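You operate a simulated robot arm through the tools that you are given. There is no shell and no other tool. Be economical: measure what you need, move in short steps, check, and stop when the job is done.

Carry out the task below with a simulated robot arm. There is one attempt and no reset: what you move stays moved.

JOB
Take the white-band block and put it on the beige blue-ticket pack.

It is judged by the outcome, as a careful person would: the job done as asked, and still so three seconds after it is handed in. It fails if anything else is knocked over, pushed out of place, dropped, spilled or broken.

ROBOT AND FRAMES
A 7-joint arm with a two-finger parallel gripper, fixed in place. Base frame: the origin is at the foot of the arm, x ahead of it, y to its left, z up; the work surface is at about z = 0. Units: mm, rad, N and s.
With the tool pointing down near the work surface it reaches from about 240 to 620 mm from the base axis. Its first joint turns from -1.152 to 1.152 rad. Payload 2.6 kg.
The tool frame sits at the grasp point between the pads (the TCP): z along the fingers, y along the line on which they close. The tips reach 30 mm beyond it. Largest opening 94 mm; finger width 28, thickness 10; the body of the gripper, 50 by 96 mm, starts 55 mm behind the TCP.
Orientation is that of the tool frame in the base frame, as [roll, pitch, yaw] about the fixed x, y, z axes, in that order (R = Rz(yaw) Ry(pitch) Rx(roll)). With the fingers straight down and closing along the base's y, the tool's x points along the base's -x, its y along +y and its z along -z.

CONTROLS
- The arm moves only by the tool jog_arm. Its arguments are lists of equal length, an entry for each row: "offset": the shift along the tool's x, y, z in mm, a list of three; "delta_rot": the turn, a rotation vector about the tool's x, y, z in rad, a list of three; "jaw": the finger opening in mm, from 0 to 94. In form: {"offset": [[tx, ty, tz], ...], "delta_rot": [[wx, wy, wz], ...], "jaw": [jaw, ...]}. A call has 1 to 12 rows; each row shifts and turns the commanded pose from where the row before left it, along the tool's axes as they then stand. A row lasts 0.2 s, in which the tool goes at most 50 mm and 0.15 rad; a call with a longer step from one row to the next is refused whole, and so is a gripper value outside its range. Where a pose cannot be reached the arm comes as near as it can. A force on the tool above 40 N (or 10 N above the force at the start of the call, whichever is more), or a blocked arm, ends the call early, and 0.2 s more pass. Each finger travels about 72 mm/s and halts on what it meets, pressing with about 36 N; the grip force reading is that of the motor and also rises with nothing between the fingers. The clock runs only during rows and for 0.2 s after the last one: add rows that do not move to give the fingers time. It gives the time, the measured TCP pose, the force on the tool (base axes), the opening and the grip force at its end, in the units of the frame above (readings bear some noise), and new pictures: "views" is both (left out), scene, wrist or none.
- Cameras (640 x 400 px; columns grow to the right, rows downward): "scene" is fixed at [37.9, 430.3, 567.7]; the picture's right is [-0.77, -0.64, 0.00], its down [-0.34, 0.41, -0.85] and it looks along [0.54, -0.65, -0.53] (base axes); focal length 335 px, centre (320, 200). "wrist" rides on the gripper at [76, 14, -103] in the tool frame; the picture's right is [-0.18, 0.98, 0.00], its down [-0.75, -0.14, -0.64] and it looks along [-0.63, -0.12, 0.77] (tool axes); focal length 243 px, centre (320, 200). There is no depth. A picture from a camera that has moved, and an enlarged one, comes with that camera's place and axes in the base frame and with its lens.
- zoom(camera, box): a new picture of the part [left, top, right, bottom] of that camera's present view, enlarged. The clock stands still meanwhile.
- close_job(): hands the job in; it is judged then, once.

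Go step by step. Nothing tells you positions but the pictures and the camera data: compare them with the known pose of the tool, close in by small moves and look again before you grip or let go. The budget is 90 turns and 170 pictures, counting those below and the enlarged ones. Unless the task says otherwise, let go and move clear before handing in, and close with one line.

The tools are called after ">>>" as name(argument=value, ...) on one line, values as JSON. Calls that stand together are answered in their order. jog_arm: Moves the arm, as the interface text tells. Its arguments: {"type":"object","properties":{"offset":{"type":"array"},"delta_rot":{"type":"array"},"jaw":{"type":"array"},"views":{"type":"string","enum":["both","scene","wrist","none"]}},"required":["offset","delta_rot","jaw"]} The other tools are called the same way: zoom (camera, box) takes an enlarged picture of a part of a camera's view; close_job () hands the job in.

At the start:

```text
clock: 0.0
eef_pos: [407.6, -62.7, 258.1]
tool_rot: [-3.141, 0.001, -3.141]
ft_force: [0.0, -0.1, 0.0]
gripper_width: 94.0
grasp_force: 0.1
```

scene: 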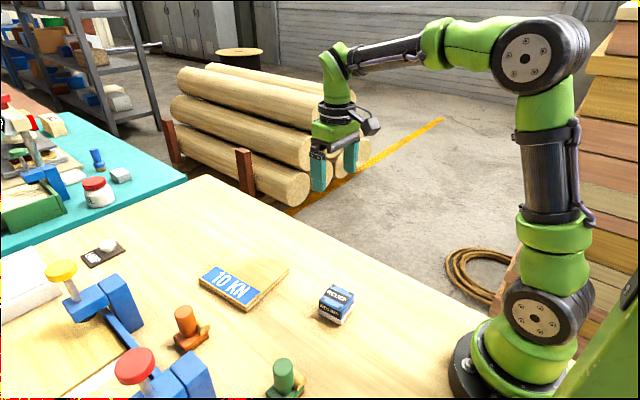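
wrist: 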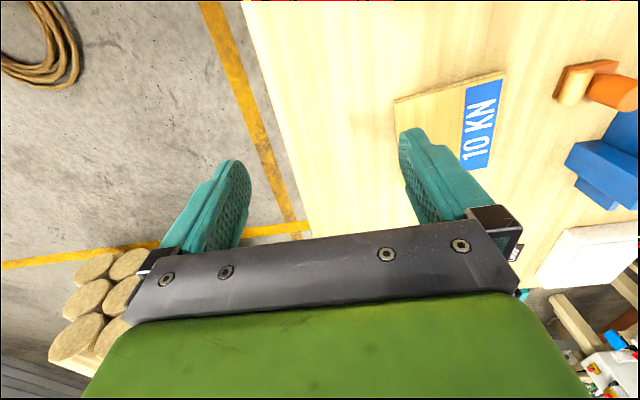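

I see a small dark block with a white band near (336,303) and a flat beige piece with a blue "10 KN" label at (243,283) in the scene view. I'll zoom in to confirm both before moving.

>>> zoom(camera="scene", box=[180, 240, 380, 365])

>>> zoom(camera="scene", box=[300, 275, 372, 335])

>>> zoom(camera="scene", box=[0, 80, 320, 400])

```text
3.20 times, centred on (280, 302) of scene
camera zoom: at [37.9, 430.3, 567.7], right [-0.77, -0.64, 0.0], down [-0.34, 0.41, -0.85], along [0.54, -0.65, -0.53], focal length 1071 px, centre (448, -128)
```

zoom: 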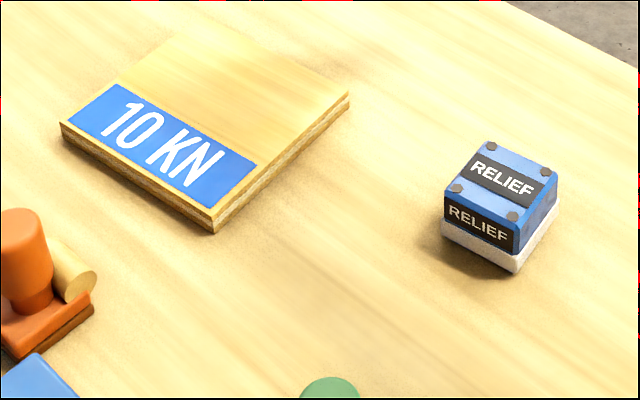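

```text
6.67 times, centred on (336, 305) of scene
camera zoom: at [37.9, 430.3, 567.7], right [-0.77, -0.64, 0.0], down [-0.34, 0.41, -0.85], along [0.54, -0.65, -0.53], focal length 2231 px, centre (213, -500)
```

zoom: 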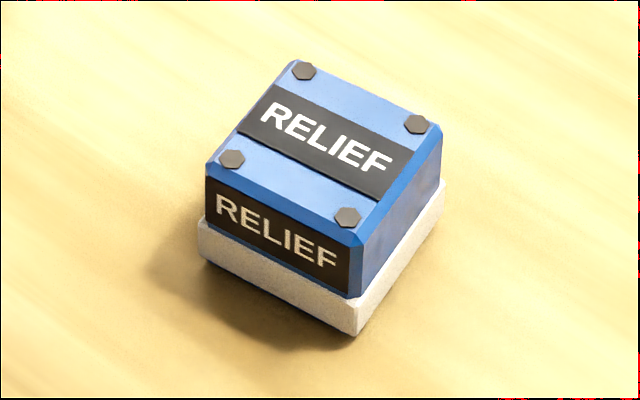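

```text
1.25 times, centred on (160, 240) of scene
camera zoom: at [37.9, 430.3, 567.7], right [-0.77, -0.64, 0.0], down [-0.34, 0.41, -0.85], along [0.54, -0.65, -0.53], focal length 418 px, centre (520, 150)
```

zoom: 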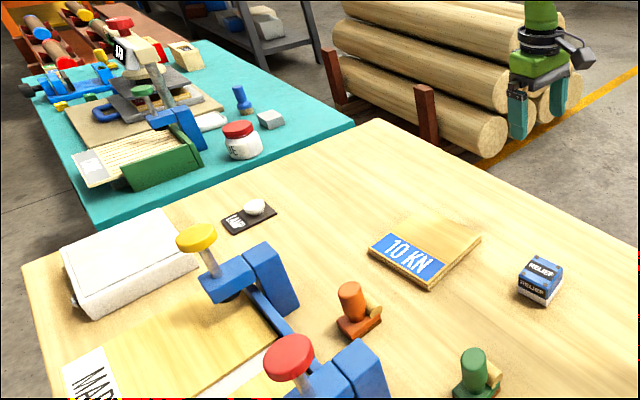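

The white-band block (blue "RELIEF" with a white base) is around (310, 48), about 54 mm square and yawed about 7°. The pack is around (532, 110). I'll move above the block and look again.

>>> jog_arm(offset=[[19.5, 22.2, 18], [19.5, 22.2, 18], [19.5, 22.2, 18], [19.5, 22.2, 18], [19.5, 22.2, 18], [0, 0, 0], [0, 0, 0]], delta_rot=[[0, 0, 0], [0, 0, 0], [0, 0, 0], [0, 0, 0], [0, 0, 0], [0, 0, -0.12], [0, 0, 0]], jaw=[94, 94, 94, 94, 94, 94, 94])

```text
clock: 1.6
eef_pos: [310.0, 46.4, 166.1]
tool_rot: [-3.139, 0.0, -3.021]
ft_force: [1.1, -0.2, -0.3]
gripper_width: 94.0
grasp_force: 0.0
camera wrist: at [232.5, 52.6, 269.2], right [0.06, 1.0, 0.0], down [0.76, -0.05, 0.64], along [0.64, -0.04, -0.77], focal length 243 px, centre (320, 200)
```

scene: 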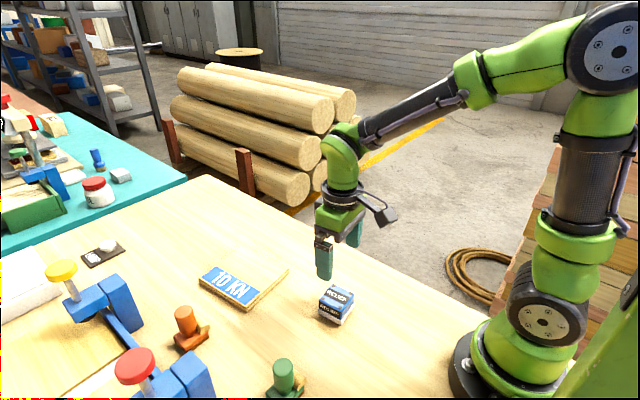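
wrist: 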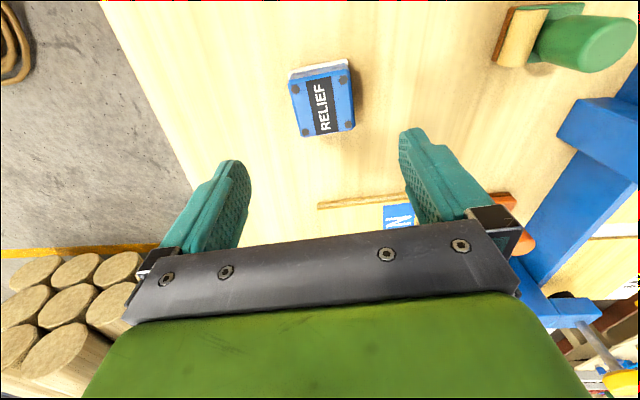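

The block's top is near z≈40 with its centre at about (312, 50), and my yaw matches well. I'll shift slightly and go down partway.

>>> jog_arm(offset=[[-2, 3, 20], [0, 0, 35], [0, 0, 25], [0, 0, 0]], delta_rot=[[0, 0, 0], [0, 0, 0], [0, 0, 0], [0, 0, 0]], jaw=[94, 94, 94, 94])

>>> zoom(camera="scene", box=[270, 220, 400, 340])

```text
clock: 2.6
eef_pos: [311.3, 50.9, 87.9]
tool_rot: [3.14, 0.002, -3.02]
ft_force: [0.0, -0.4, 0.1]
gripper_width: 93.9
grasp_force: 0.0
camera wrist: at [234.3, 56.3, 189.5], right [0.07, 1.0, 0.0], down [0.76, -0.05, 0.64], along [0.64, -0.04, -0.77], focal length 243 px, centre (320, 200)
```

scene: 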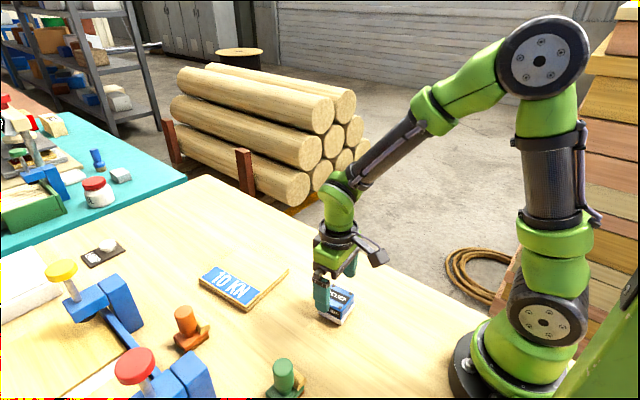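
wrist: 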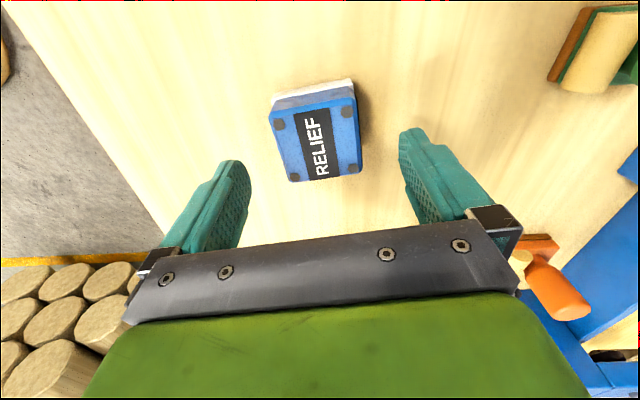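

```text
3.33 times, centred on (335, 280) of scene
camera zoom: at [37.9, 430.3, 567.7], right [-0.77, -0.64, 0.0], down [-0.34, 0.41, -0.85], along [0.54, -0.65, -0.53], focal length 1116 px, centre (270, -67)
```

zoom: 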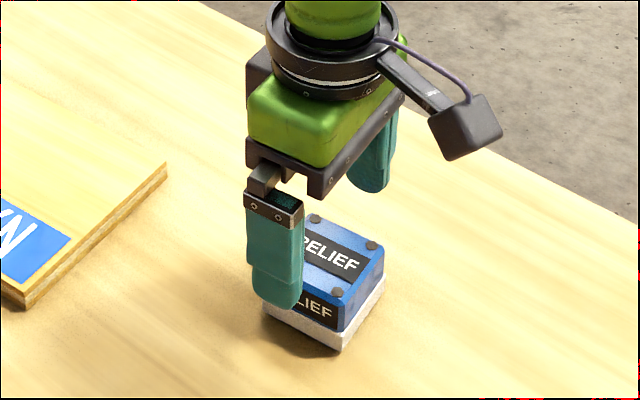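

The fingers straddle the block and its centre, about (310, 51), lines up with the tool. I'll go down so the tips sit just above the white base (TCP z≈43), then close.

>>> jog_arm(offset=[[0, 0, 20], [0, 0, 15], [0, 0, 10], [0, 0, 0]], delta_rot=[[0, 0, 0], [0, 0, 0], [0, 0, 0], [0, 0, 0]], jaw=[94, 94, 94, 94])

>>> zoom(camera="scene", box=[270, 240, 400, 340])

```text
clock: 3.6
eef_pos: [312.1, 52.7, 42.4]
tool_rot: [3.141, 0.0, -3.024]
ft_force: [0.9, 0.6, 0.5]
gripper_width: 94.2
grasp_force: 0.0
camera wrist: at [234.7, 57.2, 144.3], right [0.07, 1.0, 0.0], down [0.77, -0.05, 0.64], along [0.64, -0.04, -0.77], focal length 243 px, centre (320, 200)
```

scene: 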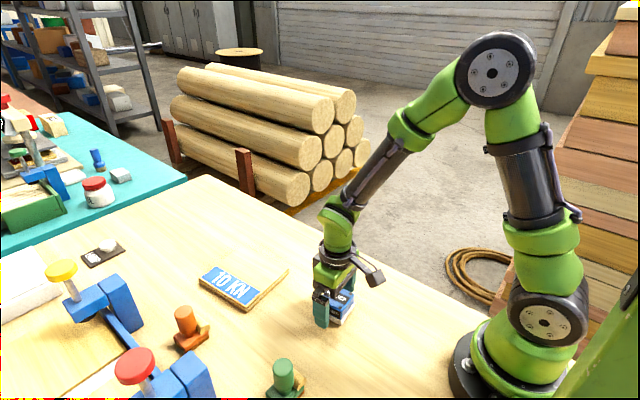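
wrist: 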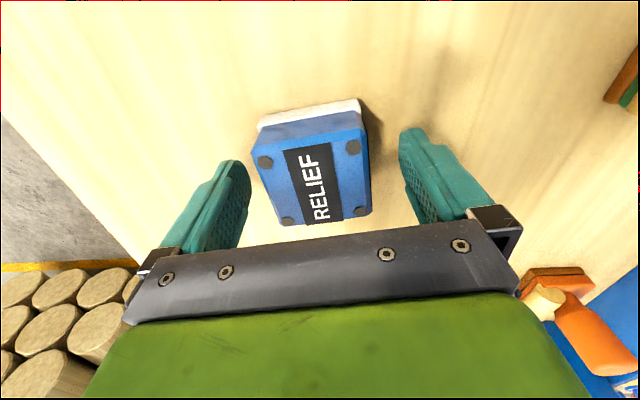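

```text
4.00 times, centred on (335, 290) of scene
camera zoom: at [37.9, 430.3, 567.7], right [-0.77, -0.64, 0.0], down [-0.34, 0.41, -0.85], along [0.54, -0.65, -0.53], focal length 1339 px, centre (260, -160)
```

zoom: 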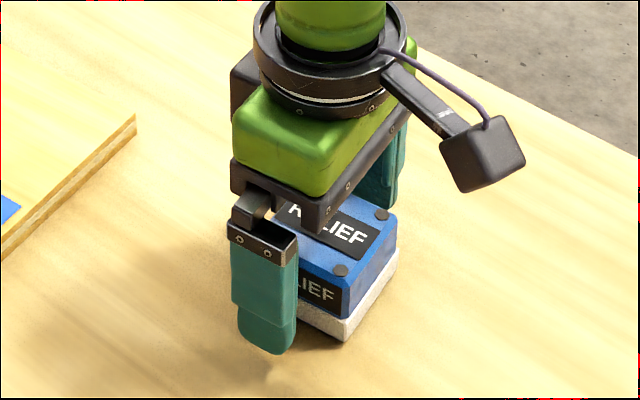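

Position looks good, with clearance on both sides. I'll nudge 2 mm in y and close on the blue body.

>>> jog_arm(offset=[[0, -2, 0], [0, 0, 0], [0, 0, 0], [0, 0, 0], [0, 0, 0]], delta_rot=[[0, 0, 0], [0, 0, 0], [0, 0, 0], [0, 0, 0], [0, 0, 0]], jaw=[80, 60, 45, 45, 45], views="wrist")

```text
clock: 4.8
eef_pos: [311.9, 49.1, 42.0]
tool_rot: [-3.141, 0.0, -3.021]
ft_force: [0.1, 1.9, -0.1]
gripper_width: 59.1
grasp_force: 36.2
camera wrist: at [234.8, 55.1, 144.5], right [0.07, 1.0, 0.0], down [0.76, -0.05, 0.64], along [0.64, -0.04, -0.77], focal length 243 px, centre (320, 200)
```

wrist: 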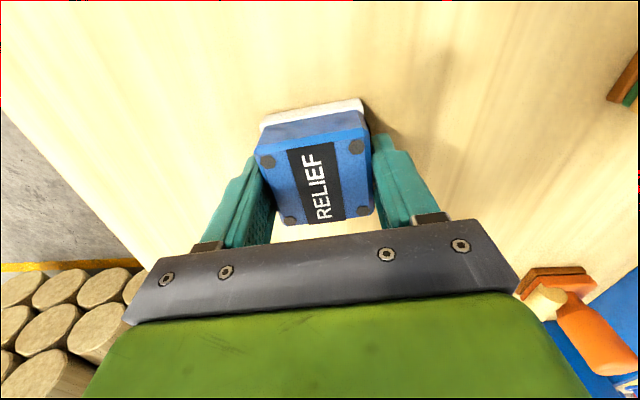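

The fingers stopped at 59 mm with 36 N, so the block is gripped. I'll lift a little and check that it comes up.

>>> jog_arm(offset=[[0, 0, -5], [0, 0, -10], [0, 0, -15], [0, 0, -15], [0, 0, -15], [0, 0, 0]], delta_rot=[[0, 0, 0], [0, 0, 0], [0, 0, 0], [0, 0, 0], [0, 0, 0], [0, 0, 0]], jaw=[45, 45, 45, 45, 45, 45])

>>> zoom(camera="scene", box=[270, 220, 400, 340])

```text
clock: 6.2
eef_pos: [310.1, 50.9, 102.0]
tool_rot: [-3.14, 0.0, -3.021]
ft_force: [-0.2, 0.4, -4.3]
gripper_width: 59.2
grasp_force: 36.2
camera wrist: at [234.1, 55.7, 204.0], right [0.06, 1.0, 0.0], down [0.77, -0.05, 0.64], along [0.64, -0.04, -0.77], focal length 243 px, centre (320, 200)
```

scene: 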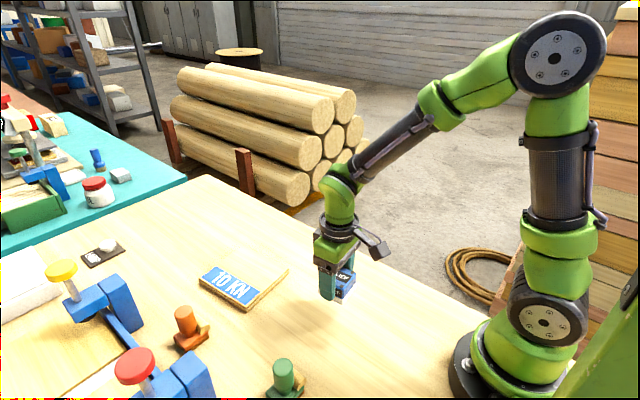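
wrist: 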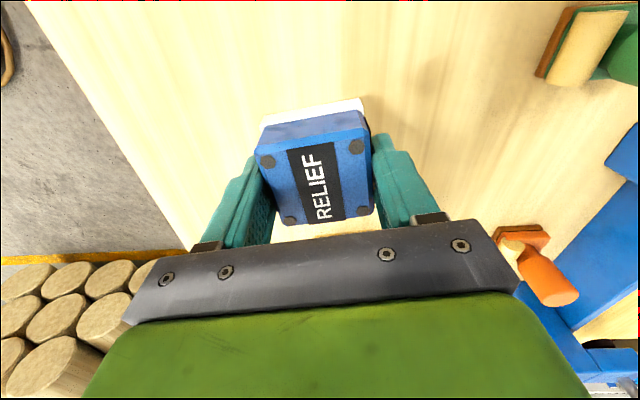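

```text
3.33 times, centred on (335, 280) of scene
camera zoom: at [37.9, 430.3, 567.7], right [-0.77, -0.64, 0.0], down [-0.34, 0.41, -0.85], along [0.54, -0.65, -0.53], focal length 1116 px, centre (270, -67)
```

zoom: 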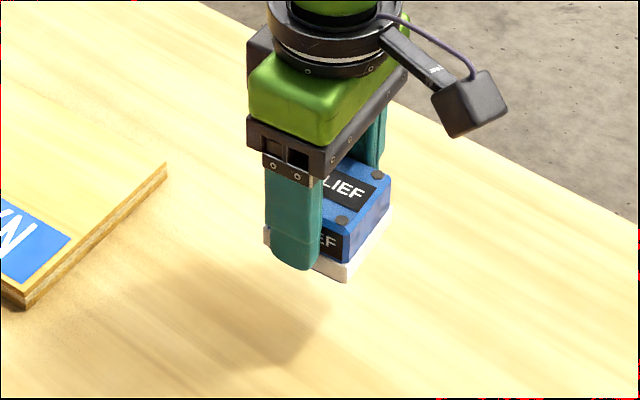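

The block is held and level, with about 0.4 kg of load. I'll carry it over the pack at a safe height.

>>> jog_arm(offset=[[-10, 1, -10], [-22, 3, -10], [-25, 4, 0], [-25, 4, 0], [-25, 4, 0], [-25, 4, 0], [-25, 4, 0], [-25, 3, 0], [-22, 3, 0], [-15, 1, 0], [-8, 1, 0], [0, 0, 0]], delta_rot=[[0, 0, 0], [0, 0, 0], [0, 0, 0], [0, 0, 0], [0, 0, 0], [0, 0, 0], [0, 0, 0], [0, 0, 0], [0, 0, 0], [0, 0, 0], [0, 0, 0], [0, 0, 0]], jaw=[45, 45, 45, 45, 45, 45, 45, 45, 45, 45, 45, 45])

>>> zoom(camera="scene", box=[170, 190, 330, 320])

```text
clock: 8.8
eef_pos: [532.1, 109.3, 121.5]
tool_rot: [-3.141, 0.0, -3.02]
ft_force: [-0.1, -1.1, -4.4]
gripper_width: 59.4
grasp_force: 35.8
camera wrist: at [456.5, 114.5, 223.6], right [0.07, 1.0, 0.0], down [0.77, -0.05, 0.64], along [0.64, -0.04, -0.77], focal length 243 px, centre (320, 200)
```

scene: 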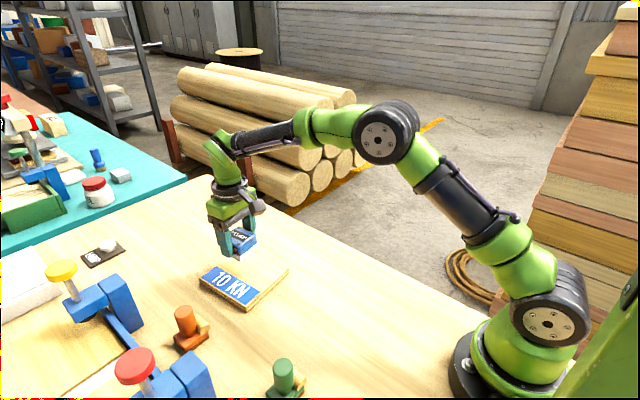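
wrist: 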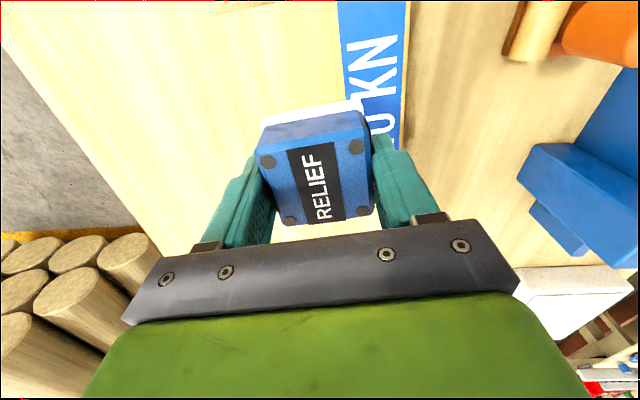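

```text
3.08 times, centred on (250, 255) of scene
camera zoom: at [37.9, 430.3, 567.7], right [-0.77, -0.64, 0.0], down [-0.34, 0.41, -0.85], along [0.54, -0.65, -0.53], focal length 1030 px, centre (535, 31)
```

zoom: 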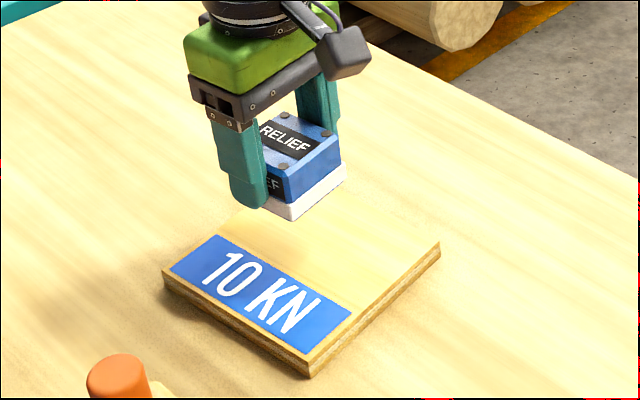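

The block is directly over the pack's centre, and the pack is about 12 mm thick. I'll lower to just above it, then inspect.

>>> jog_arm(offset=[[0, 0, 10], [0, 0, 20], [0, 0, 18], [0, 0, 10], [0, 0, 0]], delta_rot=[[0, 0, 0], [0, 0, 0], [0, 0, 0], [0, 0, 0], [0, 0, 0]], jaw=[45, 45, 45, 45, 45], views="none")

>>> zoom(camera="scene", box=[180, 220, 300, 320])

```text
clock: 10.0
eef_pos: [532.9, 108.9, 63.7]
tool_rot: [-3.141, -0.001, -3.022]
ft_force: [0.0, -0.3, -3.7]
gripper_width: 59.2
grasp_force: 36.2
```

```text
4.00 times, centred on (240, 270) of scene
camera zoom: at [37.9, 430.3, 567.7], right [-0.77, -0.64, 0.0], down [-0.34, 0.41, -0.85], along [0.54, -0.65, -0.53], focal length 1339 px, centre (640, -80)
```

zoom: 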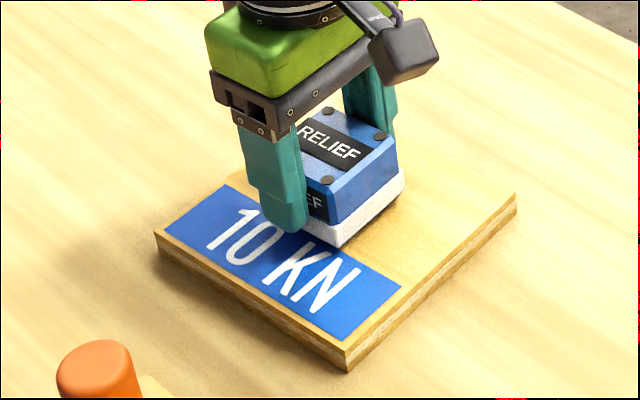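

It's a few mm above the pack. I'll shift 6 mm off the ticket and come down in small steps, watching the force.

>>> jog_arm(offset=[[0, -6, 0], [0, 0, 2], [0, 0, 2], [0, 0, 1.5], [0, 0, 0]], delta_rot=[[0, 0, 0], [0, 0, 0], [0, 0, 0], [0, 0, 0], [0, 0, 0]], jaw=[45, 45, 45, 45, 45], views="none")

>>> zoom(camera="scene", box=[180, 220, 300, 320])

```text
clock: 11.2
eef_pos: [533.9, 102.2, 60.1]
tool_rot: [-3.141, 0.003, -3.024]
ft_force: [-9.1, -3.0, 21.8]
gripper_width: 59.1
grasp_force: 35.8
```

```text
4.00 times, centred on (240, 270) of scene
camera zoom: at [37.8, 430.2, 567.7], right [-0.77, -0.64, 0.0], down [-0.34, 0.41, -0.85], along [0.54, -0.65, -0.53], focal length 1339 px, centre (640, -80)
```

zoom: 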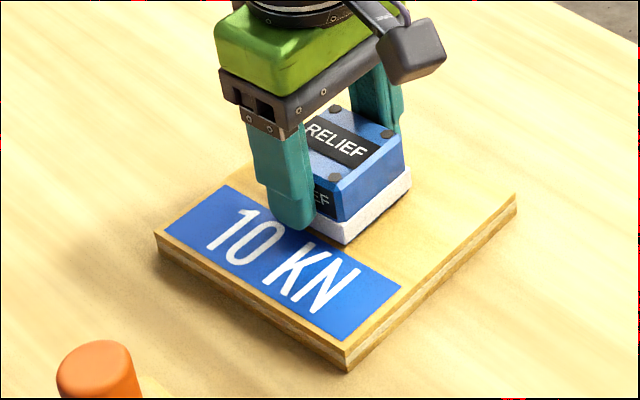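

It is in contact (22 N upward) and sits flat on the pack. I'll relieve the press by about 1.5 mm and open the fingers gradually.

>>> jog_arm(offset=[[0, 0, -1], [0, 0, -0.6], [0, 0, 0], [0, 0, 0], [0, 0, 0], [0, 0, 0], [0, 0, 0]], delta_rot=[[0, 0, 0], [0, 0, 0], [0, 0, 0], [0, 0, 0], [0, 0, 0], [0, 0, 0], [0, 0, 0]], jaw=[45, 45, 60, 66, 78, 90, 90], views="wrist")

>>> zoom(camera="scene", box=[180, 220, 300, 320])

```text
clock: 12.8
eef_pos: [534.8, 102.3, 60.8]
tool_rot: [-3.141, -0.001, -3.022]
ft_force: [-0.7, 0.5, 0.2]
gripper_width: 90.0
grasp_force: 0.0
camera wrist: at [457.3, 108.2, 162.5], right [0.07, 1.0, 0.0], down [0.76, -0.05, 0.64], along [0.64, -0.04, -0.77], focal length 243 px, centre (320, 200)
```

wrist: 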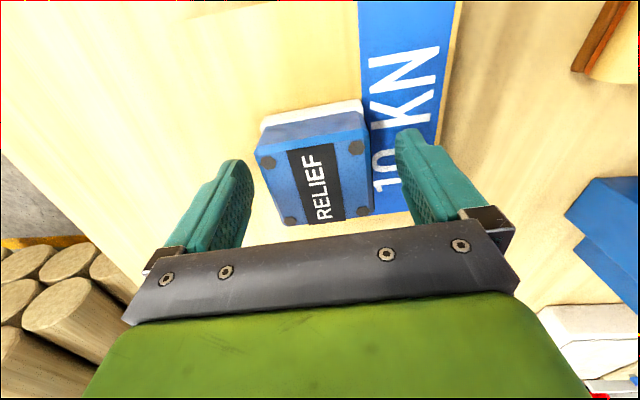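

```text
4.00 times, centred on (240, 270) of scene
camera zoom: at [37.9, 430.3, 567.7], right [-0.77, -0.64, 0.0], down [-0.34, 0.41, -0.85], along [0.54, -0.65, -0.53], focal length 1339 px, centre (640, -80)
```

zoom: 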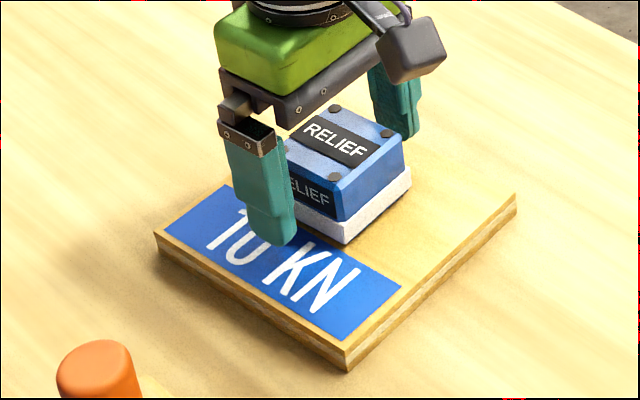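

The block rests on the pack and the fingers are clear of it. I'll retreat straight up and check.

>>> jog_arm(offset=[[0, 0, -10], [0, 0, -25], [0, 0, -35], [0, 0, -40], [0, 0, -30], [0, 0, 0], [0, 0, 0]], delta_rot=[[0, 0, 0], [0, 0, 0], [0, 0, 0], [0, 0, 0], [0, 0, 0], [0, 0, 0], [0, 0, 0]], jaw=[90, 90, 90, 90, 90, 90, 90])

>>> zoom(camera="scene", box=[180, 220, 300, 320])

```text
clock: 14.4
eef_pos: [535.0, 102.4, 201.7]
tool_rot: [-3.141, 0.0, -3.021]
ft_force: [0.1, 0.4, 0.5]
gripper_width: 90.1
grasp_force: 0.0
camera wrist: at [458.5, 108.3, 303.6], right [0.07, 1.0, 0.0], down [0.76, -0.05, 0.64], along [0.64, -0.04, -0.77], focal length 243 px, centre (320, 200)
```

scene: 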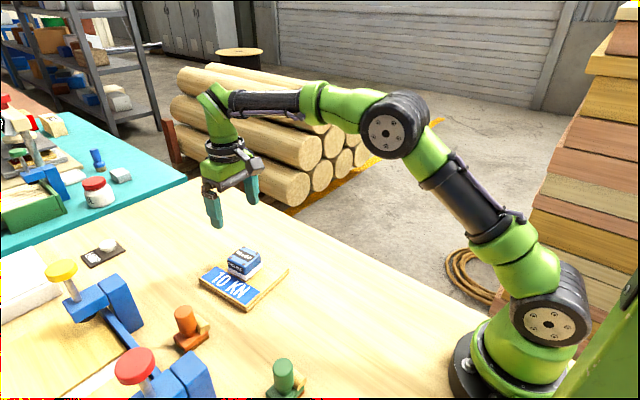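
wrist: 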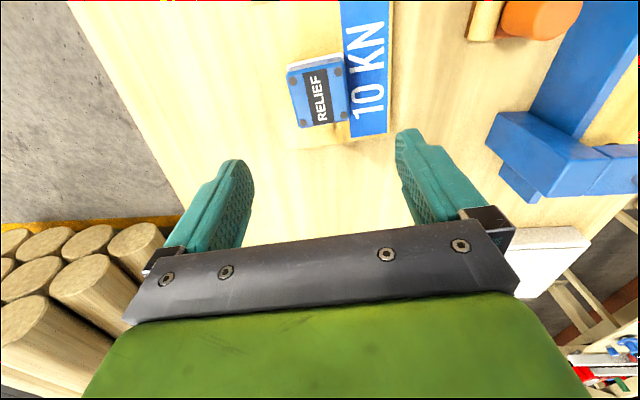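

```text
4.00 times, centred on (240, 270) of scene
camera zoom: at [37.9, 430.3, 567.7], right [-0.77, -0.64, 0.0], down [-0.34, 0.41, -0.85], along [0.54, -0.65, -0.53], focal length 1339 px, centre (640, -80)
```

zoom: 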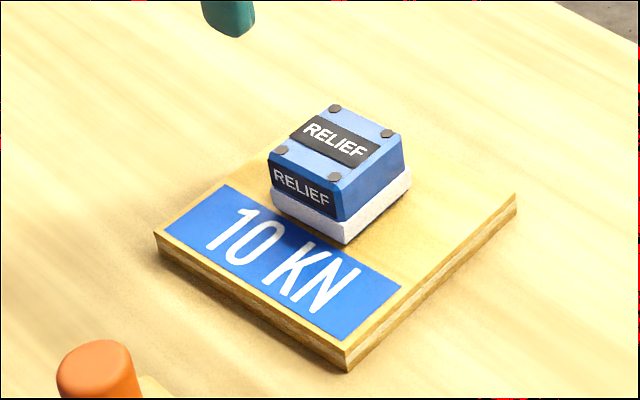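

The block is upright on the pack. I'll take one close look at the far edge to confirm it's fully supported.

>>> zoom(camera="wrist", box=[200, 0, 440, 160])

```text
2.50 times, centred on (320, 80) of wrist
camera zoom: at [458.5, 108.3, 303.6], right [0.07, 1.0, 0.0], down [0.76, -0.05, 0.64], along [0.64, -0.04, -0.77], focal length 606 px, centre (320, 500)
```

zoom: 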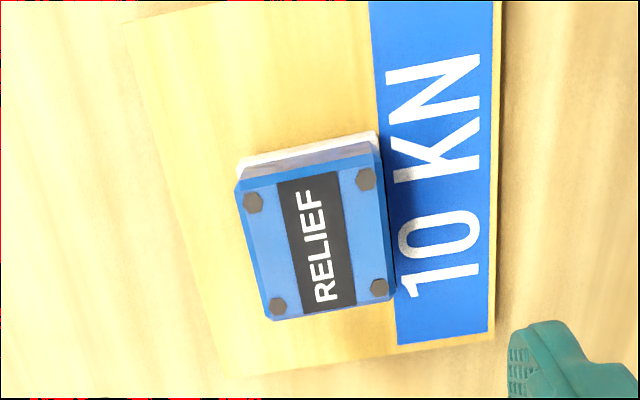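

The block sits fully inside the pack, and nothing else has moved, so I'm handing in.

>>> close_job()

```text
The job is handed in.
```

I put the white-band block on the beige blue-ticket pack. It sits flat and fully supported beside the ticket, the gripper is clear, and nothing else looked disturbed in the last pictures.
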